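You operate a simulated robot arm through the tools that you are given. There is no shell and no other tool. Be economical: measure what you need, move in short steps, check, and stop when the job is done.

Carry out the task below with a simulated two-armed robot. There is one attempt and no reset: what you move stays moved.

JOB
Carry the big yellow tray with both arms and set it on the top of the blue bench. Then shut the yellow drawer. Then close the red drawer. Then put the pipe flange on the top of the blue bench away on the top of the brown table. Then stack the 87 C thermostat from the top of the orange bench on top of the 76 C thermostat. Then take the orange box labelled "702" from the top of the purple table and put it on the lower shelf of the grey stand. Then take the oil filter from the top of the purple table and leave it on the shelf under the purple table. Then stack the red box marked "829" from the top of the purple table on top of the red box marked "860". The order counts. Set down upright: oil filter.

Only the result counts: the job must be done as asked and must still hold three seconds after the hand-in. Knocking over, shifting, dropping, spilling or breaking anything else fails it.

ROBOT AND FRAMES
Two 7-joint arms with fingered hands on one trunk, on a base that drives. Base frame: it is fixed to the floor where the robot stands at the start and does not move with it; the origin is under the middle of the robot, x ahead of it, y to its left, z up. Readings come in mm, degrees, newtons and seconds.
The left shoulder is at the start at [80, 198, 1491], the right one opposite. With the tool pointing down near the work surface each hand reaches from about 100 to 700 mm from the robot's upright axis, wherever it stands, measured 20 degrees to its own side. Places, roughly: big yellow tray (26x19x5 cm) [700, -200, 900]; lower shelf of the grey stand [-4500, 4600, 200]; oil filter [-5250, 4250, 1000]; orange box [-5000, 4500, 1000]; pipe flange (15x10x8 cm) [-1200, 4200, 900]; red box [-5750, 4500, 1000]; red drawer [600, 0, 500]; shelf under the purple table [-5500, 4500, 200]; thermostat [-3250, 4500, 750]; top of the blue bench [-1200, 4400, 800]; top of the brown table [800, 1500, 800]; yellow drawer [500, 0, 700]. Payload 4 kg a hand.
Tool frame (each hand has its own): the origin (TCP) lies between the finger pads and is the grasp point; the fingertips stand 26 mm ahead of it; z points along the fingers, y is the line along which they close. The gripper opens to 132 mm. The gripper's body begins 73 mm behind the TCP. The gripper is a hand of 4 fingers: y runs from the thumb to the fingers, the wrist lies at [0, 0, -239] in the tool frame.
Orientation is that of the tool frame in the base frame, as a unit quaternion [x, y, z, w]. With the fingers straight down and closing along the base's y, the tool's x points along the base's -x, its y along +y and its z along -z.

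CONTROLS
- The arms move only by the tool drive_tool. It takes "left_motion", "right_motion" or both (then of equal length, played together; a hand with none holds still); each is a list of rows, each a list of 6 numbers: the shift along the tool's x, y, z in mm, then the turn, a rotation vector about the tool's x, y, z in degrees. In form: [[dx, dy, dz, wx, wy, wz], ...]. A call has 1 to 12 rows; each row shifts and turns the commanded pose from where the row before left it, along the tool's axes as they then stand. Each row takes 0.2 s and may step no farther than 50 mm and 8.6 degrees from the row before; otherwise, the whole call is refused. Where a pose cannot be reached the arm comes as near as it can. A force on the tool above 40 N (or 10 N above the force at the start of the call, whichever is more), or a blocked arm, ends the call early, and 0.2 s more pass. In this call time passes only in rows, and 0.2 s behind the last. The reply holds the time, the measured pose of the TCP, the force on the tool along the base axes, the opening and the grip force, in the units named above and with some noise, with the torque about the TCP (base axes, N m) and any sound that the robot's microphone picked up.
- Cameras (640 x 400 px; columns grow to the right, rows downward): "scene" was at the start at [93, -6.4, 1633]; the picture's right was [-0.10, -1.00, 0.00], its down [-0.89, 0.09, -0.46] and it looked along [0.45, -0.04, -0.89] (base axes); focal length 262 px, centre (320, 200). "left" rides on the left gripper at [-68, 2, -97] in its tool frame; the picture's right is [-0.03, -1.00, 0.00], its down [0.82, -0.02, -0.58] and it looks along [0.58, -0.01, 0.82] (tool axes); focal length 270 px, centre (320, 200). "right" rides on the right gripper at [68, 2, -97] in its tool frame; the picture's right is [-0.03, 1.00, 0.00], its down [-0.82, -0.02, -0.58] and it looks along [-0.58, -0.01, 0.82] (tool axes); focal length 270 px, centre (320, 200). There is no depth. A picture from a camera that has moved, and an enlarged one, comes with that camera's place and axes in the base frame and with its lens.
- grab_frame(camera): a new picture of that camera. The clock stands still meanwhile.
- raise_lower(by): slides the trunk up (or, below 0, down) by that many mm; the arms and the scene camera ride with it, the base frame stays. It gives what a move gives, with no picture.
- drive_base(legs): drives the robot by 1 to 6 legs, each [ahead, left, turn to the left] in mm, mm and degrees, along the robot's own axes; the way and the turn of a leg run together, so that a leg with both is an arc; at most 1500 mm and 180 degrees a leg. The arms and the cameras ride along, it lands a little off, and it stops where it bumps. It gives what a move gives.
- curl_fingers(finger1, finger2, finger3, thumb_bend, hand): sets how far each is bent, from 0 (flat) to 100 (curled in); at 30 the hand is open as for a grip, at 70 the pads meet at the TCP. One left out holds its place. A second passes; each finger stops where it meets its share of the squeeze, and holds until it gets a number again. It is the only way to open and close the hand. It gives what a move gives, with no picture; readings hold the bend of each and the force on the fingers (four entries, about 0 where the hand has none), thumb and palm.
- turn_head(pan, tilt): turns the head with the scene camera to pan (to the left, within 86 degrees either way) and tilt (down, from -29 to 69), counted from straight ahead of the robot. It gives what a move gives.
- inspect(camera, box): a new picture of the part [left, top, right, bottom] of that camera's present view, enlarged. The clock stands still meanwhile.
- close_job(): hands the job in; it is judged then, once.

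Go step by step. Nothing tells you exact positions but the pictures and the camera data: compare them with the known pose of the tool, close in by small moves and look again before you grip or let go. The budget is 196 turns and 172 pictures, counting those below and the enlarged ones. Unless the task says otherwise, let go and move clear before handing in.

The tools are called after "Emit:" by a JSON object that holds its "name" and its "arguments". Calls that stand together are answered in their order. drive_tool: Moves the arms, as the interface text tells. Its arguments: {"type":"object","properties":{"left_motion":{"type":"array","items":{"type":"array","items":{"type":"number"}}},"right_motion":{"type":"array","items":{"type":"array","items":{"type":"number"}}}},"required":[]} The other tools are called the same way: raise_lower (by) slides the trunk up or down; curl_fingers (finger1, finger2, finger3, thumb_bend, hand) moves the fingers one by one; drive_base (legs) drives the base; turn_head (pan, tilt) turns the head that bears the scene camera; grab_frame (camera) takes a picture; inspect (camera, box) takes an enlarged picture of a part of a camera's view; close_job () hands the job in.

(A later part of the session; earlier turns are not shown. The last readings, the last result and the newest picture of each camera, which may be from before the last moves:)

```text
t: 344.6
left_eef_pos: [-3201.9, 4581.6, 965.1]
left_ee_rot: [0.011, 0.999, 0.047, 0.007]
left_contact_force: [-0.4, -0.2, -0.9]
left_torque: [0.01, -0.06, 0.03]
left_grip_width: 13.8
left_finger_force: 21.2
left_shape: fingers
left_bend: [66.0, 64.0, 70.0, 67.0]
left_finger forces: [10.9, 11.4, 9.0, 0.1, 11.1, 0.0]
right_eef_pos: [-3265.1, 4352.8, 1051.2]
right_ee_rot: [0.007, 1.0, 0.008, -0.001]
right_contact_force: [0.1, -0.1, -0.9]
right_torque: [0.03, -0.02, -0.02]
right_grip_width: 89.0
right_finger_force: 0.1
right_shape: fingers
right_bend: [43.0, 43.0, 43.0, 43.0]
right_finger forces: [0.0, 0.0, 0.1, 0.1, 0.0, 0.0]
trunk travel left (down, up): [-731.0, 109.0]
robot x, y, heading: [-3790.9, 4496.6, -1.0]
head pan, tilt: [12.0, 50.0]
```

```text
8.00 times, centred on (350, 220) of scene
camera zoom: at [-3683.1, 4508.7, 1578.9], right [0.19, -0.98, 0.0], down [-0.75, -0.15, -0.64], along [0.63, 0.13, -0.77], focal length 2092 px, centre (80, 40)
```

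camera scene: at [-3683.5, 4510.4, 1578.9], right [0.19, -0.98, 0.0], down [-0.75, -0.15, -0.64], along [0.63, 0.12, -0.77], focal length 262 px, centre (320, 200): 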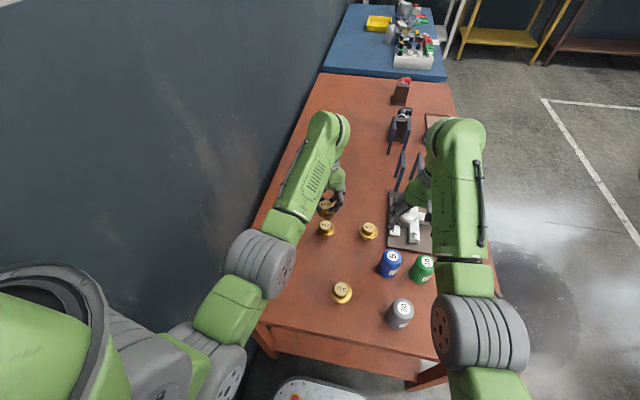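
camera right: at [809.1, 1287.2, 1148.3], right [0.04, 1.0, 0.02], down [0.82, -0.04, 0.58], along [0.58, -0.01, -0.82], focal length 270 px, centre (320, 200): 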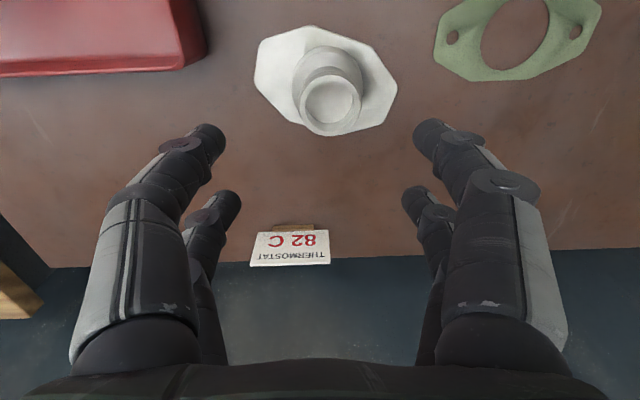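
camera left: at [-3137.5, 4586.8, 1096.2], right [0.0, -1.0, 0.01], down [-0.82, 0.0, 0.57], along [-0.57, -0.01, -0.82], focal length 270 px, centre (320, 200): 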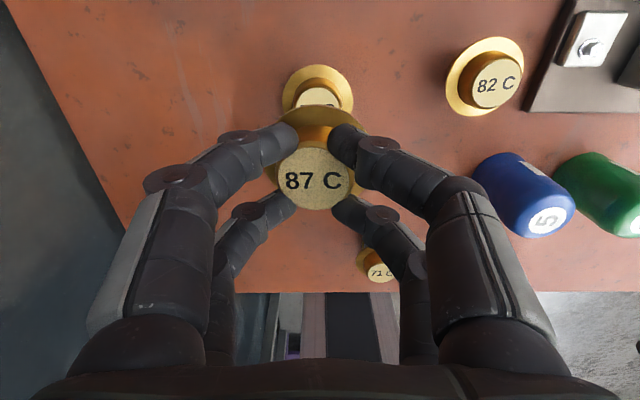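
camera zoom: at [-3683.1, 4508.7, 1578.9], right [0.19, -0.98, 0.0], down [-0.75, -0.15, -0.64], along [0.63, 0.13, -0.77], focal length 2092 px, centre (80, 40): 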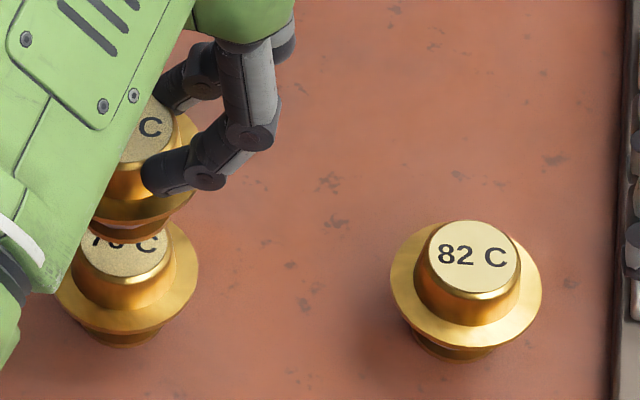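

Now upright and aligned over the 76 C. I lower gently to contact.

Emit:
{"name": "drive_tool", "arguments": {"left_motion": [[0, 0, 4, 0, 0, 0], [0, 0, 4, 0, 0, 0]]}}

Emit:
{"name": "drive_tool", "arguments": {"left_motion": [[0, 0, 2, 0, 0, 0], [0, 0, 2, 0, 0, 0]]}}

Emit:
{"name": "inspect", "arguments": {"camera": "scene", "box": [330, 195, 370, 245]}}

```text
t: 345.2
left_eef_pos: [-3202.4, 4582.7, 957.6]
left_ee_rot: [0.011, 0.999, 0.046, 0.007]
left_contact_force: [-0.5, 0.1, -0.6]
left_torque: [-0.03, -0.03, 0.01]
left_grip_width: 13.9
left_finger_force: 20.7
left_shape: fingers
left_bend: [66.0, 64.0, 70.0, 67.0]
left_finger forces: [10.9, 11.4, 9.0, 0.0, 11.1, 0.0]
right_eef_pos: [-3264.8, 4352.7, 1051.1]
right_ee_rot: [0.008, 1.0, 0.009, -0.001]
right_contact_force: [-0.1, 0.4, 0.5]
right_torque: [0.02, 0.01, -0.02]
right_grip_width: 89.2
right_finger_force: 0.0
right_shape: fingers
right_bend: [43.0, 43.0, 43.0, 43.0]
right_finger forces: [0.0, 0.1, 0.0, 0.1, 0.0, 0.1]
trunk travel left (down, up): [-731.0, 109.0]
robot x, y, heading: [-3788.5, 4496.0, -1.1]
head pan, tilt: [12.0, 50.0]
```

```text
t: 345.8
left_eef_pos: [-3202.6, 4583.2, 954.6]
left_ee_rot: [0.011, 0.999, 0.046, 0.007]
left_contact_force: [-0.1, 0.2, -0.5]
left_torque: [0.0, 0.03, 0.01]
left_grip_width: 13.6
left_finger_force: 21.2
left_shape: fingers
left_bend: [66.0, 64.0, 70.0, 67.0]
left_finger forces: [10.9, 11.4, 9.0, 0.0, 11.1, 0.0]
right_eef_pos: [-3266.0, 4353.2, 1051.1]
right_ee_rot: [0.008, 1.0, 0.008, -0.001]
right_contact_force: [-0.6, -0.1, 0.3]
right_torque: [0.0, 0.05, -0.02]
right_grip_width: 89.3
right_finger_force: 0.1
right_shape: fingers
right_bend: [43.0, 43.0, 43.0, 43.0]
right_finger forces: [0.0, 0.1, 0.0, 0.0, 0.1, 0.0]
trunk travel left (down, up): [-731.0, 109.0]
robot x, y, heading: [-3786.6, 4497.3, -0.7]
head pan, tilt: [12.0, 50.0]
```

```text
8.00 times, centred on (350, 220) of scene
camera zoom: at [-3682.9, 4509.5, 1578.8], right [0.19, -0.98, 0.0], down [-0.75, -0.15, -0.64], along [0.63, 0.12, -0.77], focal length 2092 px, centre (80, 40)
```

zoom: 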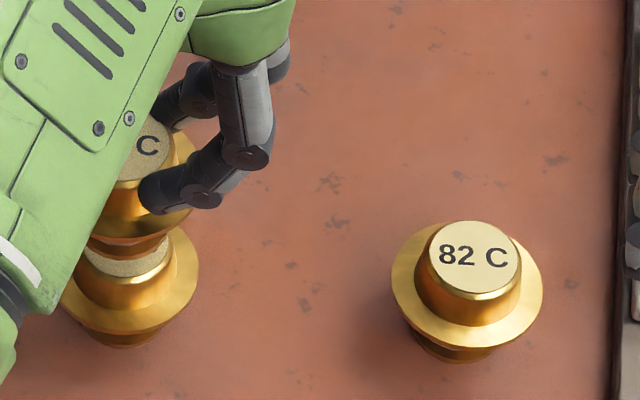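

Emit:
{"name": "drive_tool", "arguments": {"left_motion": [[0, 0, 2, 0, 0, 0], [0, 0, 2, 0, 0, 0]]}}

Emit:
{"name": "drive_tool", "arguments": {"left_motion": [[0, 0, 1.5, 0, 0, 0], [0, 0, 1.5, 0, 0, 0]]}}

Emit:
{"name": "drive_tool", "arguments": {"left_motion": [[0, 0, 1, 0, 0, 0], [0, 0, 1, 0, 0, 0]]}}

Emit:
{"name": "inspect", "arguments": {"camera": "scene", "box": [330, 195, 370, 245]}}

```text
t: 346.4
left_eef_pos: [-3202.4, 4583.4, 949.0]
left_ee_rot: [0.011, 0.999, 0.045, 0.007]
left_contact_force: [-0.1, -0.2, -1.2]
left_torque: [0.01, -0.01, -0.03]
left_grip_width: 13.8
left_finger_force: 21.6
left_shape: fingers
left_bend: [66.0, 64.0, 70.0, 67.0]
left_finger forces: [11.0, 11.4, 9.0, 0.0, 11.2, 0.1]
right_eef_pos: [-3266.3, 4353.7, 1050.5]
right_ee_rot: [0.007, 1.0, 0.008, -0.001]
right_contact_force: [1.5, -0.2, -0.5]
right_torque: [0.03, 0.01, -0.01]
right_grip_width: 89.5
right_finger_force: 0.1
right_shape: fingers
right_bend: [43.0, 43.0, 43.0, 43.0]
right_finger forces: [0.0, 0.0, 0.0, 0.1, 0.0, 0.0]
trunk travel left (down, up): [-731.0, 109.0]
robot x, y, heading: [-3788.6, 4494.9, -0.7]
head pan, tilt: [12.0, 50.0]
```

```text
t: 347.0
left_eef_pos: [-3202.1, 4584.6, 946.9]
left_ee_rot: [0.012, 0.999, 0.046, 0.006]
left_contact_force: [0.2, 0.0, -0.6]
left_torque: [0.01, 0.0, 0.02]
left_grip_width: 13.6
left_finger_force: 21.4
left_shape: fingers
left_bend: [66.0, 64.0, 70.0, 67.0]
left_finger forces: [11.0, 11.5, 9.1, 0.0, 11.2, 0.1]
right_eef_pos: [-3265.2, 4353.3, 1050.8]
right_ee_rot: [0.007, 1.0, 0.008, -0.001]
right_contact_force: [-0.3, -0.5, 0.4]
right_torque: [0.0, -0.02, 0.01]
right_grip_width: 88.9
right_finger_force: 0.2
right_shape: fingers
right_bend: [43.0, 43.0, 43.0, 43.0]
right_finger forces: [0.0, 0.0, 0.1, 0.0, 0.0, 0.0]
trunk travel left (down, up): [-731.0, 109.0]
robot x, y, heading: [-3787.7, 4498.9, -0.6]
head pan, tilt: [12.0, 50.0]
```

```text
t: 347.6
left_eef_pos: [-3201.7, 4584.2, 945.3]
left_ee_rot: [0.01, 0.999, 0.046, 0.008]
left_contact_force: [0.1, -0.4, -1.2]
left_torque: [0.01, 0.0, 0.02]
left_grip_width: 13.4
left_finger_force: 21.2
left_shape: fingers
left_bend: [66.0, 64.0, 70.0, 67.0]
left_finger forces: [11.0, 11.5, 9.0, 0.1, 11.3, 0.1]
right_eef_pos: [-3265.7, 4354.2, 1051.5]
right_ee_rot: [0.007, 1.0, 0.008, -0.001]
right_contact_force: [-0.4, 0.0, 0.5]
right_torque: [0.01, -0.03, -0.01]
right_grip_width: 89.2
right_finger_force: 0.0
right_shape: fingers
right_bend: [43.0, 43.0, 43.0, 43.0]
right_finger forces: [0.0, 0.0, 0.1, 0.0, 0.1, 0.1]
trunk travel left (down, up): [-731.0, 109.0]
robot x, y, heading: [-3789.2, 4496.0, -0.9]
head pan, tilt: [12.0, 50.0]
```

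```text
8.00 times, centred on (350, 220) of scene
camera zoom: at [-3683.0, 4509.6, 1578.9], right [0.19, -0.98, 0.0], down [-0.75, -0.15, -0.64], along [0.63, 0.12, -0.77], focal length 2092 px, centre (80, 40)
```

zoom: 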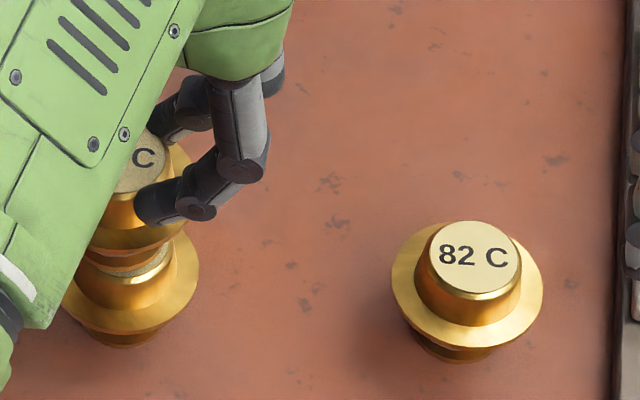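

Emit:
{"name": "drive_tool", "arguments": {"left_motion": [[0, 0, 1.5, 0, 0, 0], [0, 0, 1.5, 0, 0, 0]]}}

Emit:
{"name": "drive_tool", "arguments": {"left_motion": [[0, 0, 1, 0, 0, 0], [0, 0, 1, 0, 0, 0]]}}

Emit:
{"name": "drive_tool", "arguments": {"left_motion": [[0, 0, 1, 0, 0, 0], [0, 0, 1, 0, 0, 0]]}}

```text
t: 348.2
left_eef_pos: [-3203.3, 4584.9, 942.5]
left_ee_rot: [0.011, 0.999, 0.046, 0.008]
left_contact_force: [0.5, 0.1, 0.4]
left_torque: [0.02, 0.03, -0.01]
left_grip_width: 13.6
left_finger_force: 21.3
left_shape: fingers
left_bend: [66.0, 64.0, 70.0, 67.0]
left_finger forces: [10.9, 11.6, 8.9, 0.0, 11.2, 0.0]
right_eef_pos: [-3264.8, 4354.4, 1051.4]
right_ee_rot: [0.008, 1.0, 0.008, -0.001]
right_contact_force: [-0.9, 0.4, -0.3]
right_torque: [0.01, -0.01, 0.01]
right_grip_width: 89.1
right_finger_force: 0.0
right_shape: fingers
right_bend: [43.0, 43.0, 43.0, 43.0]
right_finger forces: [0.0, 0.1, 0.1, 0.0, 0.0, 0.0]
trunk travel left (down, up): [-731.0, 109.0]
robot x, y, heading: [-3788.6, 4495.4, -1.0]
head pan, tilt: [12.0, 50.0]
```

```text
t: 348.8
left_eef_pos: [-3202.0, 4584.2, 939.1]
left_ee_rot: [0.011, 0.999, 0.045, 0.009]
left_contact_force: [-0.6, 0.4, 1.4]
left_torque: [0.04, 0.01, 0.0]
left_grip_width: 13.7
left_finger_force: 21.8
left_shape: fingers
left_bend: [66.0, 64.0, 70.0, 67.0]
left_finger forces: [11.3, 11.7, 9.4, 0.0, 11.3, 0.0]
right_eef_pos: [-3265.4, 4352.5, 1050.4]
right_ee_rot: [0.008, 1.0, 0.008, 0.0]
right_contact_force: [0.1, -0.1, 0.3]
right_torque: [0.04, 0.0, -0.01]
right_grip_width: 89.2
right_finger_force: 0.1
right_shape: fingers
right_bend: [43.0, 43.0, 43.0, 43.0]
right_finger forces: [0.0, 0.0, 0.0, 0.0, 0.0, 0.0]
trunk travel left (down, up): [-731.0, 109.0]
robot x, y, heading: [-3786.8, 4495.9, -1.1]
head pan, tilt: [12.0, 50.0]
```

```text
t: 349.4
left_eef_pos: [-3203.7, 4584.3, 940.5]
left_ee_rot: [0.012, 0.999, 0.047, 0.009]
left_contact_force: [0.8, -0.8, 10.2]
left_torque: [0.06, 0.02, -0.01]
left_grip_width: 13.6
left_finger_force: 23.8
left_shape: fingers
left_bend: [66.0, 64.0, 71.0, 71.0]
left_finger forces: [12.2, 13.0, 10.4, 0.0, 12.6, 0.0]
right_eef_pos: [-3266.5, 4353.3, 1052.5]
right_ee_rot: [0.008, 1.0, 0.008, 0.0]
right_contact_force: [-0.4, -0.9, 0.4]
right_torque: [0.01, 0.01, 0.0]
right_grip_width: 89.1
right_finger_force: 0.1
right_shape: fingers
right_bend: [43.0, 43.0, 43.0, 43.0]
right_finger forces: [0.0, 0.0, 0.0, 0.0, 0.1, 0.0]
trunk travel left (down, up): [-731.0, 109.0]
robot x, y, heading: [-3787.8, 4493.6, -0.7]
head pan, tilt: [12.0, 50.0]
```

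Contact made with almost no torque. I ease off 1 mm, open the fingers in stages and check.

Emit:
{"name": "drive_tool", "arguments": {"left_motion": [[0, 0, -1, 0, 0, 0]]}}

Emit:
{"name": "curl_fingers", "arguments": {"hand": "left", "finger1": 58, "finger2": 58, "finger3": 58, "thumb_bend": 58}}

Emit:
{"name": "curl_fingers", "arguments": {"hand": "left", "finger1": 44, "finger2": 44, "finger3": 44, "thumb_bend": 44}}

Emit:
{"name": "drive_tool", "arguments": {"left_motion": [[0, 2, -20, 0, 0, 0], [0, 3, -30, 0, 0, 0], [0, 4, -40, 0, 0, 0], [0, 0, -20, 5.5, 0, 0]]}}

Emit:
{"name": "inspect", "arguments": {"camera": "scene", "box": [290, 160, 390, 250]}}

```text
t: 349.8
left_eef_pos: [-3203.6, 4584.5, 941.4]
left_ee_rot: [0.011, 0.999, 0.046, 0.009]
left_contact_force: [0.9, -0.7, 8.6]
left_torque: [0.07, -0.01, 0.01]
left_grip_width: 13.4
left_finger_force: 24.0
left_shape: fingers
left_bend: [66.0, 64.0, 71.0, 71.0]
left_finger forces: [12.3, 12.9, 9.9, 0.0, 12.6, 0.0]
right_eef_pos: [-3265.8, 4352.2, 1051.4]
right_ee_rot: [0.008, 1.0, 0.008, -0.001]
right_contact_force: [-0.8, -0.6, 0.1]
right_torque: [0.01, 0.01, 0.0]
right_grip_width: 89.2
right_finger_force: 0.1
right_shape: fingers
right_bend: [43.0, 43.0, 43.0, 43.0]
right_finger forces: [0.0, 0.1, 0.0, 0.0, 0.0, 0.0]
trunk travel left (down, up): [-731.0, 109.0]
robot x, y, heading: [-3789.9, 4494.2, -0.6]
head pan, tilt: [12.0, 50.0]
```

```text
t: 350.8
left_eef_pos: [-3203.1, 4584.9, 939.0]
left_ee_rot: [0.011, 0.999, 0.046, 0.008]
left_contact_force: [-0.6, -0.6, -0.7]
left_torque: [-0.06, -0.01, -0.01]
left_grip_width: 42.0
left_finger_force: 0.0
left_shape: fingers
left_bend: [57.0, 57.0, 57.0, 57.0]
left_finger forces: [0.1, 0.0, 0.0, 0.1, 0.0, 0.1]
right_eef_pos: [-3264.5, 4354.0, 1050.9]
right_ee_rot: [0.007, 1.0, 0.006, -0.001]
right_contact_force: [-0.6, 0.2, -0.7]
right_torque: [0.03, -0.04, -0.01]
right_grip_width: 89.4
right_finger_force: 0.0
right_shape: fingers
right_bend: [43.0, 43.0, 43.0, 43.0]
right_finger forces: [0.0, 0.0, 0.0, 0.1, 0.0, 0.0]
trunk travel left (down, up): [-731.0, 109.0]
robot x, y, heading: [-3785.6, 4494.1, -0.7]
head pan, tilt: [12.0, 50.0]
```

```text
t: 351.8
left_eef_pos: [-3203.1, 4584.9, 938.6]
left_ee_rot: [0.01, 0.999, 0.046, 0.008]
left_contact_force: [0.4, 0.4, 1.0]
left_torque: [0.04, 0.0, 0.0]
left_grip_width: 85.6
left_finger_force: 0.0
left_shape: fingers
left_bend: [44.0, 44.0, 44.0, 44.0]
left_finger forces: [0.0, 0.0, 0.0, 0.0, 0.1, 0.0]
right_eef_pos: [-3264.8, 4352.8, 1050.4]
right_ee_rot: [0.008, 1.0, 0.007, -0.001]
right_contact_force: [0.1, 0.3, -0.6]
right_torque: [-0.02, 0.03, -0.01]
right_grip_width: 89.1
right_finger_force: 0.1
right_shape: fingers
right_bend: [43.0, 43.0, 43.0, 43.0]
right_finger forces: [0.0, 0.0, 0.0, 0.0, 0.0, 0.0]
trunk travel left (down, up): [-731.0, 109.0]
robot x, y, heading: [-3786.2, 4495.1, -0.8]
head pan, tilt: [12.0, 50.0]
```

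```text
t: 352.8
left_eef_pos: [-3205.7, 4582.9, 1049.3]
left_ee_rot: [0.011, 1.0, -0.003, 0.006]
left_contact_force: [-0.7, -0.5, -0.1]
left_torque: [0.02, -0.02, -0.01]
left_grip_width: 85.7
left_finger_force: 0.0
left_shape: fingers
left_bend: [44.0, 44.0, 44.0, 44.0]
left_finger forces: [0.0, 0.0, 0.0, 0.1, 0.1, 0.0]
right_eef_pos: [-3266.8, 4354.0, 1051.9]
right_ee_rot: [0.007, 1.0, 0.007, -0.001]
right_contact_force: [-0.1, 0.3, 0.0]
right_torque: [0.0, -0.01, 0.0]
right_grip_width: 89.1
right_finger_force: 0.1
right_shape: fingers
right_bend: [43.0, 43.0, 43.0, 43.0]
right_finger forces: [0.1, 0.0, 0.0, 0.1, 0.0, 0.0]
trunk travel left (down, up): [-731.0, 109.0]
robot x, y, heading: [-3793.4, 4498.8, -0.7]
head pan, tilt: [12.0, 50.0]
```

```text
4.44 times, centred on (340, 205) of scene
camera zoom: at [-3683.4, 4510.4, 1578.8], right [0.19, -0.98, 0.0], down [-0.75, -0.15, -0.64], along [0.63, 0.12, -0.77], focal length 1162 px, centre (231, 178)
```

zoom: 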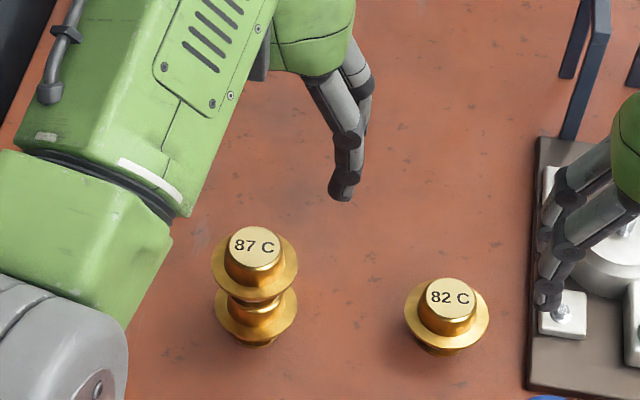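

The 87 C stands on the 76 C. I retract, slide out of the gap, turn to face the tables and move to the grey stand / purple table.

Emit:
{"name": "drive_tool", "arguments": {"left_motion": [[40, 5, 0, 0, 0, 0], [40, 10, 0, 0, 0, 0]]}}

Emit:
{"name": "drive_base", "arguments": {"legs": [[0, -1120, 0.7], [0, 0, 90], [0, 900, 0]]}}

Emit:
{"name": "turn_head", "arguments": {"pan": 10, "tilt": 35}}

Emit:
{"name": "grab_frame", "arguments": {"camera": "scene"}}

```text
t: 353.4
left_eef_pos: [-3286.7, 4600.3, 1048.4]
left_ee_rot: [0.012, 1.0, -0.003, 0.008]
left_contact_force: [-1.1, 0.1, -0.2]
left_torque: [-0.01, 0.0, -0.02]
left_grip_width: 85.5
left_finger_force: 0.1
left_shape: fingers
left_bend: [44.0, 44.0, 44.0, 44.0]
left_finger forces: [0.0, 0.0, 0.0, 0.1, 0.1, 0.1]
right_eef_pos: [-3268.7, 4354.5, 1053.5]
right_ee_rot: [0.007, 1.0, 0.007, 0.001]
right_contact_force: [-0.6, 0.0, -1.0]
right_torque: [-0.02, -0.05, -0.01]
right_grip_width: 89.3
right_finger_force: 0.2
right_shape: fingers
right_bend: [43.0, 43.0, 43.0, 43.0]
right_finger forces: [0.2, 0.0, 0.0, 0.0, 0.1, 0.0]
trunk travel left (down, up): [-731.0, 109.0]
robot x, y, heading: [-3791.8, 4493.9, -0.6]
head pan, tilt: [12.0, 50.0]
```

```text
t: 367.2
left_eef_pos: [-4778.3, 3905.2, 1047.2]
left_ee_rot: [-0.694, 0.72, 0.004, 0.006]
left_contact_force: [0.7, -0.3, -0.6]
left_torque: [-0.04, 0.0, -0.02]
left_grip_width: 85.4
left_finger_force: 0.1
left_shape: fingers
left_bend: [44.0, 44.0, 44.0, 44.0]
left_finger forces: [0.0, 0.1, 0.0, 0.0, 0.0, 0.0]
right_eef_pos: [-4531.8, 3921.0, 1050.6]
right_ee_rot: [-0.697, 0.717, 0.005, -0.006]
right_contact_force: [0.0, -0.8, 0.0]
right_torque: [-0.02, 0.01, 0.0]
right_grip_width: 89.3
right_finger_force: 0.1
right_shape: fingers
right_bend: [43.0, 43.0, 43.0, 43.0]
right_finger forces: [0.0, 0.1, 0.0, 0.1, 0.0, 0.1]
trunk travel left (down, up): [-731.0, 109.0]
robot x, y, heading: [-4682.4, 3400.9, 87.9]
head pan, tilt: [12.0, 50.0]
```

```text
t: 367.9
left_eef_pos: [-4779.3, 3904.0, 1047.6]
left_ee_rot: [-0.694, 0.72, 0.003, 0.007]
left_contact_force: [-0.4, 0.3, 0.4]
left_torque: [0.01, 0.01, -0.04]
left_grip_width: 85.5
left_finger_force: 0.0
left_shape: fingers
left_bend: [44.0, 44.0, 44.0, 44.0]
left_finger forces: [0.0, 0.0, 0.1, 0.1, 0.0, 0.0]
right_eef_pos: [-4533.1, 3921.0, 1051.9]
right_ee_rot: [-0.697, 0.717, 0.005, -0.007]
right_contact_force: [0.8, 0.4, -0.4]
right_torque: [0.01, -0.01, 0.0]
right_grip_width: 89.1
right_finger_force: 0.1
right_shape: fingers
right_bend: [43.0, 43.0, 43.0, 43.0]
right_finger forces: [0.0, 0.1, 0.0, 0.1, 0.0, 0.1]
trunk travel left (down, up): [-731.0, 109.0]
robot x, y, heading: [-4681.9, 3397.3, 88.4]
head pan, tilt: [10.0, 35.0]
```

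```text
45 pictures are left
camera scene: at [-4693.9, 3516.1, 1600.5], right [0.99, 0.15, 0.0], down [0.09, -0.57, -0.82], along [-0.12, 0.81, -0.57], focal length 262 px, centre (320, 200)
```

scene: 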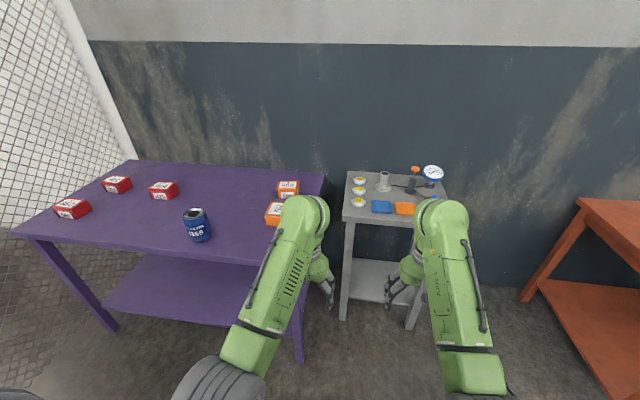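

I see the purple table with red and orange boxes and the blue oil filter, and the grey stand beside it. I zoom in for labels.

Emit:
{"name": "inspect", "arguments": {"camera": "scene", "box": [40, 165, 310, 265]}}

Emit:
{"name": "inspect", "arguments": {"camera": "scene", "box": [250, 170, 330, 240]}}

```text
2.37 times, centred on (175, 215) of scene
camera zoom: at [-4693.9, 3516.1, 1600.5], right [0.99, 0.15, 0.0], down [0.09, -0.57, -0.82], along [-0.12, 0.81, -0.57], focal length 620 px, centre (664, 164)
```

zoom: 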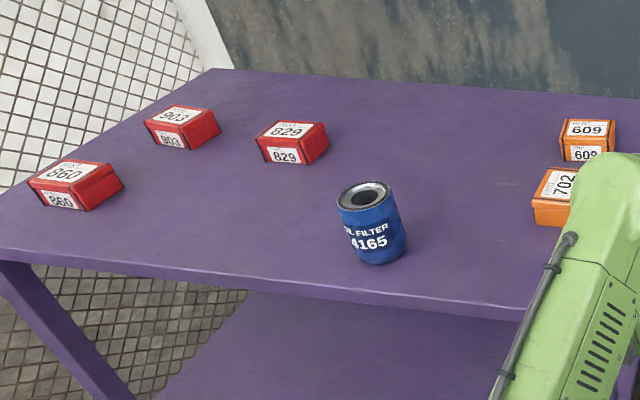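

```text
5.71 times, centred on (290, 205) of scene
camera zoom: at [-4693.9, 3516.1, 1600.5], right [0.99, 0.15, 0.0], down [0.09, -0.57, -0.82], along [-0.12, 0.81, -0.57], focal length 1495 px, centre (491, 171)
```

zoom: 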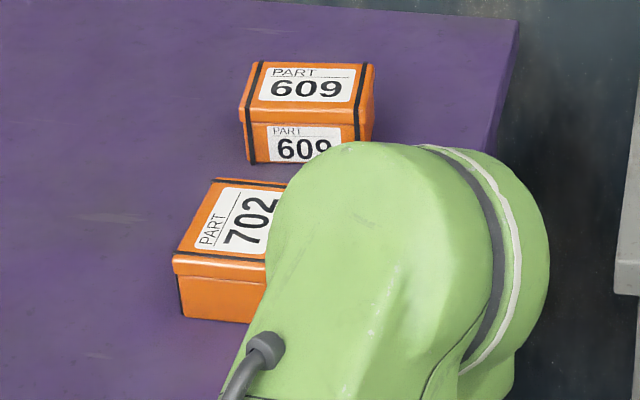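

Labels read: 702 is the nearer orange box; 829 and 860 are the red ones I need later. I raise a bit and bring the right hand above the 702 box.

Emit:
{"name": "raise_lower", "arguments": {"by": 70}}

Emit:
{"name": "drive_base", "arguments": {"legs": [[0, 475, 1.6], [360, 0, 0]]}}

Emit:
{"name": "grab_frame", "arguments": {"camera": "right"}}

```text
t: 369.0
left_eef_pos: [-4779.2, 3906.0, 1116.9]
left_ee_rot: [-0.695, 0.719, 0.003, 0.006]
left_contact_force: [-0.1, 0.2, -0.3]
left_torque: [0.0, -0.03, 0.01]
left_grip_width: 85.8
left_finger_force: 0.0
left_shape: fingers
left_bend: [44.0, 44.0, 44.0, 44.0]
left_finger forces: [0.0, 0.0, 0.1, 0.1, 0.0, 0.0]
right_eef_pos: [-4532.3, 3920.6, 1120.1]
right_ee_rot: [-0.697, 0.717, 0.004, -0.006]
right_contact_force: [0.4, 0.4, 0.3]
right_torque: [-0.01, -0.02, 0.01]
right_grip_width: 89.4
right_finger_force: 0.1
right_shape: fingers
right_bend: [43.0, 43.0, 43.0, 43.0]
right_finger forces: [0.0, 0.0, 0.0, 0.1, 0.1, 0.0]
trunk travel left (down, up): [-801.0, 39.0]
robot x, y, heading: [-4676.8, 3397.1, 88.5]
head pan, tilt: [10.0, 35.0]
```

```text
t: 373.8
left_eef_pos: [-5278.4, 4262.5, 1118.8]
left_ee_rot: [-0.706, 0.708, 0.005, 0.007]
left_contact_force: [-0.6, -0.3, 0.3]
left_torque: [0.0, 0.01, 0.0]
left_grip_width: 85.8
left_finger_force: 0.0
left_shape: fingers
left_bend: [44.0, 44.0, 44.0, 44.0]
left_finger forces: [0.1, 0.1, 0.0, 0.1, 0.0, 0.0]
right_eef_pos: [-5033.3, 4284.3, 1121.2]
right_ee_rot: [0.708, -0.706, -0.006, 0.005]
right_contact_force: [-1.2, 0.3, 0.3]
right_torque: [0.05, 0.02, 0.01]
right_grip_width: 89.3
right_finger_force: 0.0
right_shape: fingers
right_bend: [43.0, 43.0, 43.0, 43.0]
right_finger forces: [0.0, 0.1, 0.1, 0.1, 0.0, 0.1]
trunk travel left (down, up): [-801.0, 39.0]
robot x, y, heading: [-5164.5, 3761.3, 90.1]
head pan, tilt: [10.0, 35.0]
```

```text
42 pictures are left
camera right: at [-5033.2, 4216.0, 1219.5], right [-1.0, 0.02, 0.02], down [0.03, 0.82, 0.58], along [0.0, 0.58, -0.82], focal length 270 px, centre (320, 200)
```

right: 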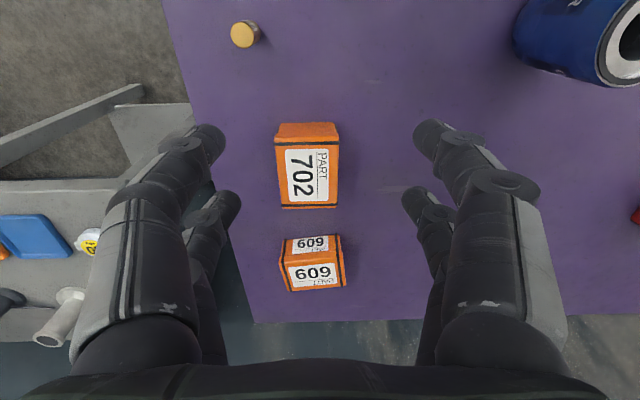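

The 702 box: centre (−5019, 4398), top z≈905, 80 mm wide in x, table z≈844. I move over it and descend using trunk and arm.

Emit:
{"name": "drive_base", "arguments": {"legs": [[40, 0, 0]]}}

Emit:
{"name": "curl_fingers", "arguments": {"hand": "right", "finger1": 35, "finger2": 35, "finger3": 35, "thumb_bend": 35}}

Emit:
{"name": "drive_tool", "arguments": {"right_motion": [[-37, -7, 0, 0, 0, 0], [-37, -7, 0, 0, 0, 0], [0, 0, 35, 0, 0, 0], [0, 0, 35, 0, 0, 0]]}}

Emit:
{"name": "raise_lower", "arguments": {"by": -80}}

Emit:
{"name": "grab_frame", "arguments": {"camera": "right"}}

```text
t: 374.7
left_eef_pos: [-5277.9, 4295.1, 1121.6]
left_ee_rot: [-0.705, 0.709, 0.006, 0.01]
left_contact_force: [-0.1, 0.2, 0.1]
left_torque: [0.04, 0.01, 0.0]
left_grip_width: 85.9
left_finger_force: 0.0
left_shape: fingers
left_bend: [44.0, 44.0, 44.0, 44.0]
left_finger forces: [0.0, 0.0, 0.1, 0.0, 0.1, 0.0]
right_eef_pos: [-5032.6, 4318.1, 1125.1]
right_ee_rot: [0.709, -0.705, -0.008, 0.003]
right_contact_force: [-0.1, -0.7, -0.2]
right_torque: [0.08, -0.05, -0.02]
right_grip_width: 89.3
right_finger_force: 0.0
right_shape: fingers
right_bend: [43.0, 43.0, 43.0, 43.0]
right_finger forces: [0.1, 0.0, 0.0, 0.0, 0.0, 0.1]
trunk travel left (down, up): [-801.0, 39.0]
robot x, y, heading: [-5166.0, 3799.9, 90.0]
head pan, tilt: [10.0, 35.0]
```

```text
t: 375.7
left_eef_pos: [-5278.7, 4305.9, 1117.9]
left_ee_rot: [-0.706, 0.709, 0.003, 0.007]
left_contact_force: [-0.5, 1.2, 0.0]
left_torque: [0.01, -0.01, 0.04]
left_grip_width: 86.0
left_finger_force: 0.0
left_shape: fingers
left_bend: [44.0, 44.0, 44.0, 44.0]
left_finger forces: [0.1, 0.0, 0.1, 0.0, 0.0, 0.1]
right_eef_pos: [-5033.6, 4327.8, 1120.0]
right_ee_rot: [0.708, -0.706, -0.004, 0.007]
right_contact_force: [0.0, 0.1, -0.9]
right_torque: [-0.04, 0.0, 0.0]
right_grip_width: 116.1
right_finger_force: 0.1
right_shape: fingers
right_bend: [35.0, 35.0, 35.0, 35.0]
right_finger forces: [0.0, 0.0, 0.0, 0.1, 0.0, 0.0]
trunk travel left (down, up): [-801.0, 39.0]
robot x, y, heading: [-5164.6, 3798.2, 90.0]
head pan, tilt: [10.0, 35.0]
```

```text
t: 376.7
left_eef_pos: [-5280.1, 4301.7, 1117.5]
left_ee_rot: [-0.705, 0.709, 0.004, 0.008]
left_contact_force: [-0.5, -0.5, 0.6]
left_torque: [0.0, 0.0, 0.02]
left_grip_width: 86.0
left_finger_force: 0.1
left_shape: fingers
left_bend: [44.0, 44.0, 44.0, 44.0]
left_finger forces: [0.0, 0.0, 0.1, 0.0, 0.0, 0.0]
right_eef_pos: [-5021.9, 4398.9, 1052.8]
right_ee_rot: [0.708, -0.706, -0.006, 0.005]
right_contact_force: [0.4, 0.5, -0.2]
right_torque: [0.0, -0.03, -0.01]
right_grip_width: 116.2
right_finger_force: 0.1
right_shape: fingers
right_bend: [35.0, 35.0, 35.0, 35.0]
right_finger forces: [0.1, 0.0, 0.1, 0.1, 0.1, 0.0]
trunk travel left (down, up): [-801.0, 39.0]
robot x, y, heading: [-5165.4, 3801.2, 90.3]
head pan, tilt: [10.0, 35.0]
```

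```text
t: 377.9
left_eef_pos: [-5279.3, 4303.3, 1037.2]
left_ee_rot: [-0.705, 0.709, 0.003, 0.008]
left_contact_force: [0.4, -0.2, -0.8]
left_torque: [0.01, 0.01, -0.02]
left_grip_width: 85.7
left_finger_force: 0.1
left_shape: fingers
left_bend: [44.0, 44.0, 44.0, 44.0]
left_finger forces: [0.0, 0.0, 0.0, 0.0, 0.0, 0.1]
right_eef_pos: [-5021.2, 4399.6, 971.7]
right_ee_rot: [0.708, -0.706, -0.006, 0.005]
right_contact_force: [-0.3, 0.6, 0.5]
right_torque: [-0.01, 0.0, 0.01]
right_grip_width: 116.3
right_finger_force: 0.1
right_shape: fingers
right_bend: [35.0, 35.0, 35.0, 35.0]
right_finger forces: [0.1, 0.1, 0.1, 0.0, 0.0, 0.1]
trunk travel left (down, up): [-721.0, 119.0]
robot x, y, heading: [-5166.8, 3802.2, 90.1]
head pan, tilt: [10.0, 35.0]
```

```text
41 pictures are left
camera right: at [-5021.4, 4331.2, 1068.9], right [-1.0, 0.02, 0.02], down [0.03, 0.82, 0.58], along [0.0, 0.58, -0.82], focal length 270 px, centre (320, 200)
```

right: 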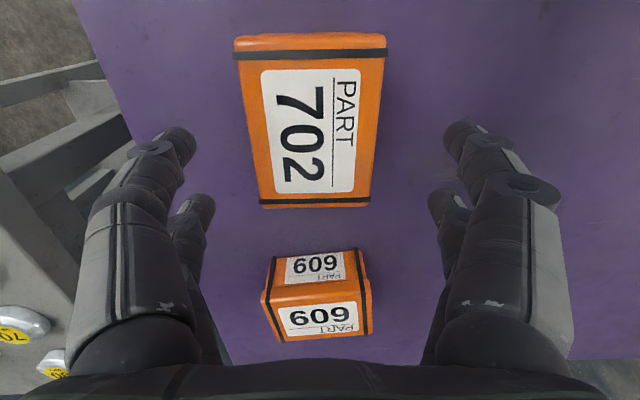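

Well aligned. I lower the arm to z≈892 and grip the box.

Emit:
{"name": "drive_tool", "arguments": {"right_motion": [[0, -1, 30, 0, 0, 0], [0, -1, 30, 0, 0, 0], [0, 0, 19, 0, 0, 0]]}}

Emit:
{"name": "curl_fingers", "arguments": {"hand": "right", "finger1": 62, "finger2": 62, "finger3": 62, "thumb_bend": 62}}

Emit:
{"name": "drive_tool", "arguments": {"right_motion": [[0, 0, -10, 0, 0, 0], [0, 0, -20, 0, 0, 0], [0, 0, -40, 0, 0, 0], [0, 0, -40, 0, 0, 0]]}}

Emit:
{"name": "grab_frame", "arguments": {"camera": "right"}}

```text
t: 378.6
left_eef_pos: [-5279.7, 4304.2, 1037.7]
left_ee_rot: [-0.705, 0.709, 0.004, 0.007]
left_contact_force: [1.0, 0.6, -0.6]
left_torque: [0.02, 0.0, 0.01]
left_grip_width: 85.5
left_finger_force: 0.0
left_shape: fingers
left_bend: [44.0, 44.0, 44.0, 44.0]
left_finger forces: [0.1, 0.0, 0.1, 0.1, 0.0, 0.0]
right_eef_pos: [-5021.1, 4401.2, 892.2]
right_ee_rot: [0.708, -0.706, -0.005, 0.005]
right_contact_force: [-0.2, 0.2, 0.4]
right_torque: [0.01, 0.04, 0.0]
right_grip_width: 116.2
right_finger_force: 0.1
right_shape: fingers
right_bend: [35.0, 35.0, 35.0, 35.0]
right_finger forces: [0.0, 0.1, 0.0, 0.0, 0.1, 0.1]
trunk travel left (down, up): [-721.0, 119.0]
robot x, y, heading: [-5166.6, 3799.0, 90.2]
head pan, tilt: [10.0, 35.0]
```

```text
t: 379.6
left_eef_pos: [-5278.9, 4303.0, 1036.6]
left_ee_rot: [-0.705, 0.709, 0.004, 0.006]
left_contact_force: [0.1, 0.3, 0.0]
left_torque: [-0.01, 0.03, -0.01]
left_grip_width: 85.7
left_finger_force: 0.0
left_shape: fingers
left_bend: [44.0, 44.0, 44.0, 44.0]
left_finger forces: [0.1, 0.1, 0.0, 0.0, 0.0, 0.0]
right_eef_pos: [-5020.9, 4401.7, 891.7]
right_ee_rot: [0.708, -0.706, -0.006, 0.006]
right_contact_force: [1.8, -0.3, -0.4]
right_torque: [0.01, 0.02, -0.04]
right_grip_width: 75.2
right_finger_force: 21.6
right_shape: fingers
right_bend: [46.0, 46.0, 48.0, 54.0]
right_finger forces: [10.6, 10.5, 7.8, 0.0, 14.4, 0.1]
trunk travel left (down, up): [-721.0, 119.0]
robot x, y, heading: [-5165.8, 3801.2, 90.4]
head pan, tilt: [10.0, 35.0]
```

```text
t: 380.6
left_eef_pos: [-5279.6, 4303.9, 1038.3]
left_ee_rot: [-0.705, 0.709, 0.003, 0.006]
left_contact_force: [0.9, 0.3, -0.4]
left_torque: [-0.03, 0.0, -0.01]
left_grip_width: 85.9
left_finger_force: 0.1
left_shape: fingers
left_bend: [44.0, 44.0, 44.0, 44.0]
left_finger forces: [0.0, 0.0, 0.0, 0.1, 0.0, 0.0]
right_eef_pos: [-5018.8, 4399.9, 1003.0]
right_ee_rot: [0.708, -0.706, -0.004, 0.006]
right_contact_force: [-0.4, 0.3, -4.5]
right_torque: [0.0, -0.03, 0.0]
right_grip_width: 75.3
right_finger_force: 21.9
right_shape: fingers
right_bend: [45.0, 45.0, 49.0, 54.0]
right_finger forces: [11.0, 10.9, 7.6, 0.0, 14.0, 0.0]
trunk travel left (down, up): [-721.0, 119.0]
robot x, y, heading: [-5166.7, 3800.6, 90.3]
head pan, tilt: [10.0, 35.0]
```

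```text
40 pictures are left
camera right: at [-5019.1, 4331.0, 1100.4], right [-1.0, 0.02, 0.02], down [0.03, 0.82, 0.57], along [0.0, 0.58, -0.82], focal length 270 px, centre (320, 200)
```

right: 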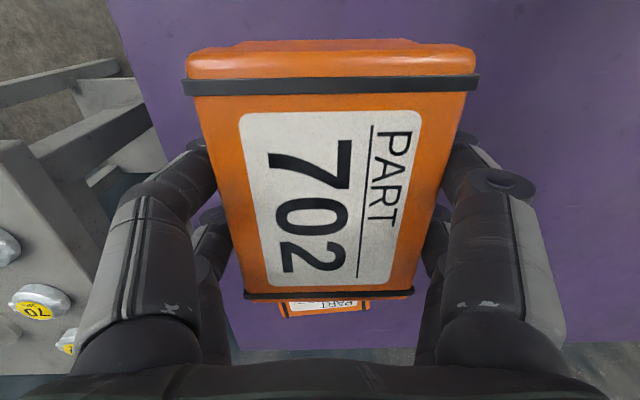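

The box is held firmly. I back out, move in front of the grey stand, and lower the trunk so the box is at shelf height.

Emit:
{"name": "raise_lower", "arguments": {"by": 80}}

Emit:
{"name": "drive_base", "arguments": {"legs": [[-500, 0, 0], [0, -570, 0]]}}

Emit:
{"name": "raise_lower", "arguments": {"by": -400}}

Emit:
{"name": "raise_lower", "arguments": {"by": -360}}

Emit:
{"name": "drive_tool", "arguments": {"left_motion": [[0, 0, 35, 0, 0, 0], [10, 0, 35, 0, 0, 0], [30, 0, 35, 0, 0, 0], [40, 0, 35, 0, 0, 0]], "right_motion": [[-10, 0, 8, 0, 0, 0], [-10, 0, 8, 0, 0, 0], [-10, 0, 8, 0, 0, 0], [-10, 0, 8, 0, 0, 0]]}}

Emit:
{"name": "turn_head", "arguments": {"pan": -8, "tilt": 25}}

Emit:
{"name": "grab_frame", "arguments": {"camera": "scene"}}

```text
t: 381.8
left_eef_pos: [-5280.4, 4304.4, 1118.0]
left_ee_rot: [-0.706, 0.708, 0.002, 0.006]
left_contact_force: [-0.5, 0.5, 0.0]
left_torque: [0.0, 0.0, -0.01]
left_grip_width: 85.8
left_finger_force: 0.0
left_shape: fingers
left_bend: [44.0, 44.0, 44.0, 44.0]
left_finger forces: [0.0, 0.0, 0.0, 0.1, 0.0, 0.0]
right_eef_pos: [-5018.6, 4400.4, 1082.8]
right_ee_rot: [0.708, -0.706, -0.005, 0.006]
right_contact_force: [0.0, -0.6, -4.7]
right_torque: [-0.02, 0.0, -0.03]
right_grip_width: 75.7
right_finger_force: 21.9
right_shape: fingers
right_bend: [45.0, 45.0, 49.0, 54.0]
right_finger forces: [10.9, 10.7, 7.7, 0.0, 13.9, 0.0]
trunk travel left (down, up): [-801.0, 39.0]
robot x, y, heading: [-5166.5, 3800.7, 90.2]
head pan, tilt: [10.0, 35.0]
```

```text
t: 387.6
left_eef_pos: [-4711.8, 3805.6, 1116.5]
left_ee_rot: [0.708, -0.706, -0.002, -0.007]
left_contact_force: [0.1, 0.3, -0.2]
left_torque: [0.0, -0.02, -0.04]
left_grip_width: 85.6
left_finger_force: 0.0
left_shape: fingers
left_bend: [44.0, 44.0, 44.0, 44.0]
left_finger forces: [0.1, 0.0, 0.0, 0.0, 0.1, 0.0]
right_eef_pos: [-4452.7, 3904.0, 1083.5]
right_ee_rot: [0.71, -0.704, -0.005, 0.005]
right_contact_force: [0.5, 1.5, -5.0]
right_torque: [0.02, 0.02, 0.03]
right_grip_width: 75.4
right_finger_force: 21.9
right_shape: fingers
right_bend: [45.0, 45.0, 49.0, 54.0]
right_finger forces: [10.9, 10.8, 7.7, 0.0, 14.1, 0.1]
trunk travel left (down, up): [-801.0, 39.0]
robot x, y, heading: [-4593.1, 3304.8, 90.5]
head pan, tilt: [10.0, 35.0]
```

```text
t: 391.5
left_eef_pos: [-4710.0, 3806.0, 716.2]
left_ee_rot: [0.707, -0.707, -0.003, -0.006]
left_contact_force: [-0.8, 0.1, -0.3]
left_torque: [-0.01, -0.01, 0.03]
left_grip_width: 85.7
left_finger_force: 0.1
left_shape: fingers
left_bend: [44.0, 44.0, 44.0, 44.0]
left_finger forces: [0.0, 0.0, 0.0, 0.0, 0.0, 0.0]
right_eef_pos: [-4450.5, 3902.6, 682.9]
right_ee_rot: [0.71, -0.704, -0.005, 0.005]
right_contact_force: [-0.5, 0.5, -5.1]
right_torque: [-0.02, 0.01, 0.01]
right_grip_width: 75.6
right_finger_force: 22.1
right_shape: fingers
right_bend: [45.0, 45.0, 49.0, 54.0]
right_finger forces: [10.8, 10.7, 7.7, 0.1, 14.0, 0.0]
trunk travel left (down, up): [-401.0, 439.0]
robot x, y, heading: [-4594.4, 3300.1, 90.6]
head pan, tilt: [10.0, 35.0]
```

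```text
t: 395.0
left_eef_pos: [-4709.3, 3804.9, 356.6]
left_ee_rot: [-0.707, 0.707, 0.003, 0.007]
left_contact_force: [-0.3, 0.1, 0.7]
left_torque: [-0.05, 0.0, -0.01]
left_grip_width: 85.7
left_finger_force: 0.0
left_shape: fingers
left_bend: [44.0, 44.0, 44.0, 44.0]
left_finger forces: [0.1, 0.0, 0.0, 0.0, 0.1, 0.1]
right_eef_pos: [-4451.3, 3903.1, 323.0]
right_ee_rot: [0.71, -0.704, -0.005, 0.005]
right_contact_force: [-0.3, -0.2, -4.4]
right_torque: [0.0, -0.03, 0.01]
right_grip_width: 75.4
right_finger_force: 21.7
right_shape: fingers
right_bend: [45.0, 45.0, 49.0, 54.0]
right_finger forces: [10.9, 10.7, 7.6, 0.1, 14.0, 0.0]
trunk travel left (down, up): [-41.0, 799.0]
robot x, y, heading: [-4595.3, 3305.1, 90.6]
head pan, tilt: [10.0, 35.0]
```

```text
refused: row 4 steps farther than a row can; nothing moved
```

```text
t: 395.8
left_eef_pos: [-4710.0, 3804.4, 357.1]
left_ee_rot: [0.708, -0.706, -0.003, -0.007]
left_contact_force: [-0.1, -0.2, -0.2]
left_torque: [0.0, -0.01, -0.02]
left_grip_width: 85.7
left_finger_force: 0.1
left_shape: fingers
left_bend: [44.0, 44.0, 44.0, 44.0]
left_finger forces: [0.0, 0.0, 0.0, 0.0, 0.1, 0.1]
right_eef_pos: [-4452.3, 3902.0, 322.1]
right_ee_rot: [0.71, -0.704, -0.005, 0.006]
right_contact_force: [-0.4, 0.3, -5.1]
right_torque: [-0.02, -0.02, -0.03]
right_grip_width: 75.5
right_finger_force: 21.9
right_shape: fingers
right_bend: [45.0, 45.0, 49.0, 54.0]
right_finger forces: [10.9, 10.7, 7.7, 0.0, 14.0, 0.1]
trunk travel left (down, up): [-41.0, 799.0]
robot x, y, heading: [-4595.2, 3300.8, 90.7]
head pan, tilt: [-8.0, 25.0]
```

```text
39 pictures are left
camera scene: at [-4583.1, 3424.3, 926.2], right [0.99, -0.13, 0.0], down [-0.05, -0.42, -0.91], along [0.12, 0.9, -0.42], focal length 262 px, centre (320, 200)
```

scene: 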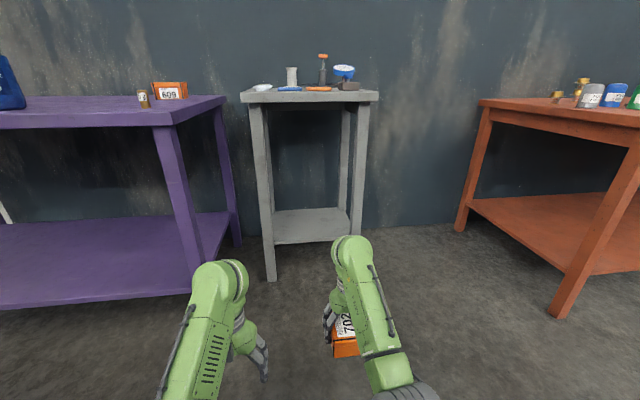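

The shelf opening spans x −4665…−4300, front edge y≈4490. I set the arm heights (left hand back and low) and drive in.

Emit:
{"name": "drive_tool", "arguments": {"left_motion": [[0, 0, 35, 0, 0, 0], [10, 0, 35, 0, 0, 0], [25, 0, 35, 0, 0, 0], [25, 0, 30, 0, 0, 0], [25, 0, 0, 0, 0, 0]], "right_motion": [[-10, 0, 6, 0, 0, 0], [-10, 0, 6, 0, 0, 0], [-10, 0, 6, 0, 0, 0], [-10, 0, 6, 0, 0, 0], [0, 0, 6, 0, 0, 0]]}}

Emit:
{"name": "drive_base", "arguments": {"legs": [[380, 32, -0.7]]}}

Emit:
{"name": "grab_frame", "arguments": {"camera": "right"}}

Emit:
{"name": "grab_frame", "arguments": {"camera": "scene"}}

```text
t: 397.0
left_eef_pos: [-4710.9, 3721.8, 221.3]
left_ee_rot: [0.708, -0.706, -0.004, -0.007]
left_contact_force: [-0.1, 0.1, 0.0]
left_torque: [-0.01, 0.02, 0.0]
left_grip_width: 85.9
left_finger_force: 0.0
left_shape: fingers
left_bend: [44.0, 44.0, 44.0, 44.0]
left_finger forces: [0.1, 0.0, 0.0, 0.1, 0.0, 0.1]
right_eef_pos: [-4454.0, 3943.1, 292.4]
right_ee_rot: [0.711, -0.703, -0.006, 0.006]
right_contact_force: [-0.4, 0.3, -4.9]
right_torque: [-0.02, 0.02, -0.04]
right_grip_width: 75.3
right_finger_force: 21.9
right_shape: fingers
right_bend: [45.0, 45.0, 49.0, 54.0]
right_finger forces: [10.9, 10.7, 7.7, 0.1, 13.9, 0.1]
trunk travel left (down, up): [-41.0, 799.0]
robot x, y, heading: [-4593.9, 3302.1, 90.6]
head pan, tilt: [-8.0, 25.0]
```

```text
t: 399.4
left_eef_pos: [-4740.6, 4101.3, 221.1]
left_ee_rot: [-0.703, 0.711, 0.003, 0.007]
left_contact_force: [0.0, 0.6, 0.0]
left_torque: [-0.03, -0.03, 0.02]
left_grip_width: 85.9
left_finger_force: 0.1
left_shape: fingers
left_bend: [44.0, 44.0, 44.0, 44.0]
left_finger forces: [0.0, 0.0, 0.0, 0.0, 0.0, 0.0]
right_eef_pos: [-4478.9, 4319.6, 291.2]
right_ee_rot: [-0.707, 0.707, 0.005, -0.006]
right_contact_force: [-0.4, -0.3, -4.9]
right_torque: [0.02, 0.0, -0.02]
right_grip_width: 75.3
right_finger_force: 21.0
right_shape: fingers
right_bend: [45.0, 45.0, 49.0, 54.0]
right_finger forces: [10.9, 10.7, 7.7, 0.0, 14.0, 0.0]
trunk travel left (down, up): [-41.0, 799.0]
robot x, y, heading: [-4628.4, 3680.9, 90.1]
head pan, tilt: [-8.0, 25.0]
```

```text
38 pictures are left
camera right: at [-4479.3, 4250.8, 389.2], right [-1.0, 0.03, 0.02], down [0.03, 0.82, 0.58], along [0.0, 0.58, -0.82], focal length 270 px, centre (320, 200)
```

right: 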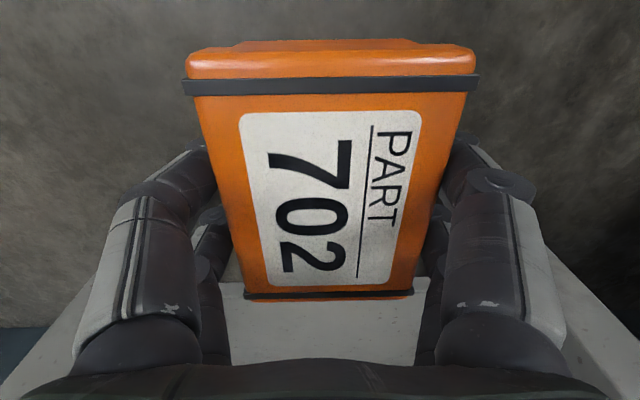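

```text
37 pictures are left
camera scene: at [-4615.6, 3802.2, 926.2], right [0.99, -0.14, 0.0], down [-0.06, -0.42, -0.91], along [0.13, 0.9, -0.42], focal length 262 px, centre (320, 200)
```

scene: 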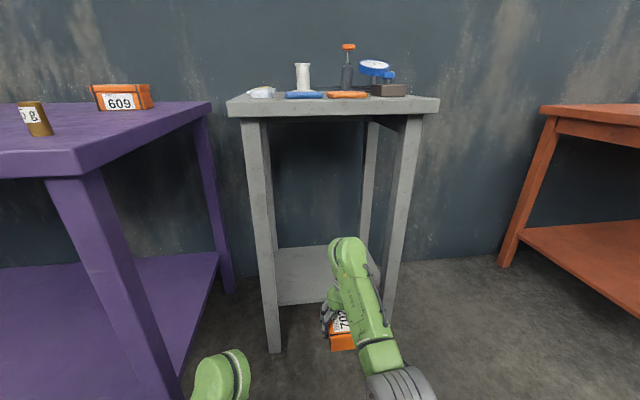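

The way in is clear on both sides. I drive 250 mm ahead, then lower the box onto the shelf.

Emit:
{"name": "drive_base", "arguments": {"legs": [[250, 0, 0]]}}

Emit:
{"name": "drive_tool", "arguments": {"right_motion": [[0, 0, 10, 0, 0, 0], [0, 0, 10, 0, 0, 0], [0, 0, 5, 0, 0, 0], [0, 0, 4, 0, 0, 0], [0, 0, 3, 0, 0, 0], [0, 0, 3, 0, 0, 0], [0, 0, 3, 0, 0, 0], [0, 0, 3, 0, 0, 0], [0, 0, 3, 0, 0, 0], [0, 0, 3, 0, 0, 0]]}}

Emit:
{"name": "grab_frame", "arguments": {"camera": "right"}}

```text
t: 401.2
left_eef_pos: [-4740.4, 4349.7, 220.7]
left_ee_rot: [-0.704, 0.711, 0.004, 0.006]
left_contact_force: [-0.5, -0.3, -0.4]
left_torque: [0.01, 0.04, -0.01]
left_grip_width: 85.8
left_finger_force: 0.2
left_shape: fingers
left_bend: [44.0, 44.0, 44.0, 44.0]
left_finger forces: [0.0, 0.0, 0.0, 0.0, 0.0, 0.1]
right_eef_pos: [-4479.5, 4567.2, 291.0]
right_ee_rot: [-0.706, 0.708, 0.004, -0.006]
right_contact_force: [-0.1, -0.6, -4.4]
right_torque: [0.06, -0.01, 0.02]
right_grip_width: 75.5
right_finger_force: 21.7
right_shape: fingers
right_bend: [45.0, 45.0, 49.0, 54.0]
right_finger forces: [10.9, 10.8, 7.7, 0.0, 14.0, 0.0]
trunk travel left (down, up): [-41.0, 799.0]
robot x, y, heading: [-4626.5, 3927.9, 90.0]
head pan, tilt: [-8.0, 25.0]
```

```text
t: 403.4
left_eef_pos: [-4740.5, 4348.8, 221.1]
left_ee_rot: [-0.704, 0.71, 0.004, 0.007]
left_contact_force: [-0.2, -0.3, -0.1]
left_torque: [-0.01, 0.0, 0.01]
left_grip_width: 85.7
left_finger_force: 0.1
left_shape: fingers
left_bend: [44.0, 44.0, 44.0, 44.0]
left_finger forces: [0.0, 0.0, 0.0, 0.0, 0.0, 0.1]
right_eef_pos: [-4480.3, 4571.4, 252.6]
right_ee_rot: [-0.706, 0.708, 0.011, 0.0]
right_contact_force: [-0.6, -5.3, 18.6]
right_torque: [-0.2, -0.2, -0.02]
right_grip_width: 75.6
right_finger_force: 22.5
right_shape: fingers
right_bend: [45.0, 46.0, 50.0, 55.0]
right_finger forces: [12.0, 10.7, 7.8, 0.0, 14.6, 0.1]
trunk travel left (down, up): [-41.0, 799.0]
robot x, y, heading: [-4626.8, 3930.3, 89.9]
head pan, tilt: [-8.0, 25.0]
stopped in row 10 (right hand): the force on the tool passed its limit at 41 N (the readings are from after the stop); the commanded pose is now the measured one
```

```text
36 pictures are left
camera right: at [-4479.9, 4500.8, 349.6], right [-1.0, 0.03, 0.02], down [0.03, 0.81, 0.59], along [0.0, 0.59, -0.81], focal length 270 px, centre (320, 200)
```

right: 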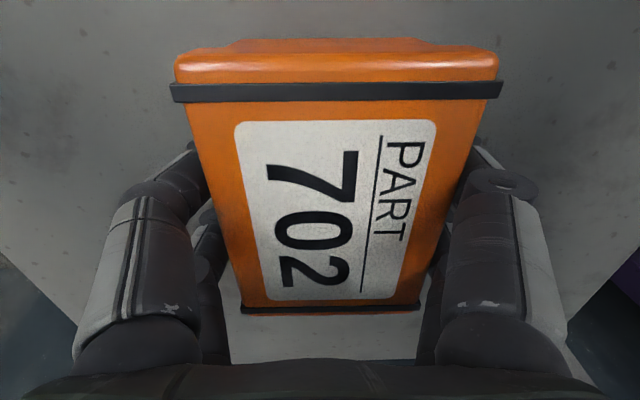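

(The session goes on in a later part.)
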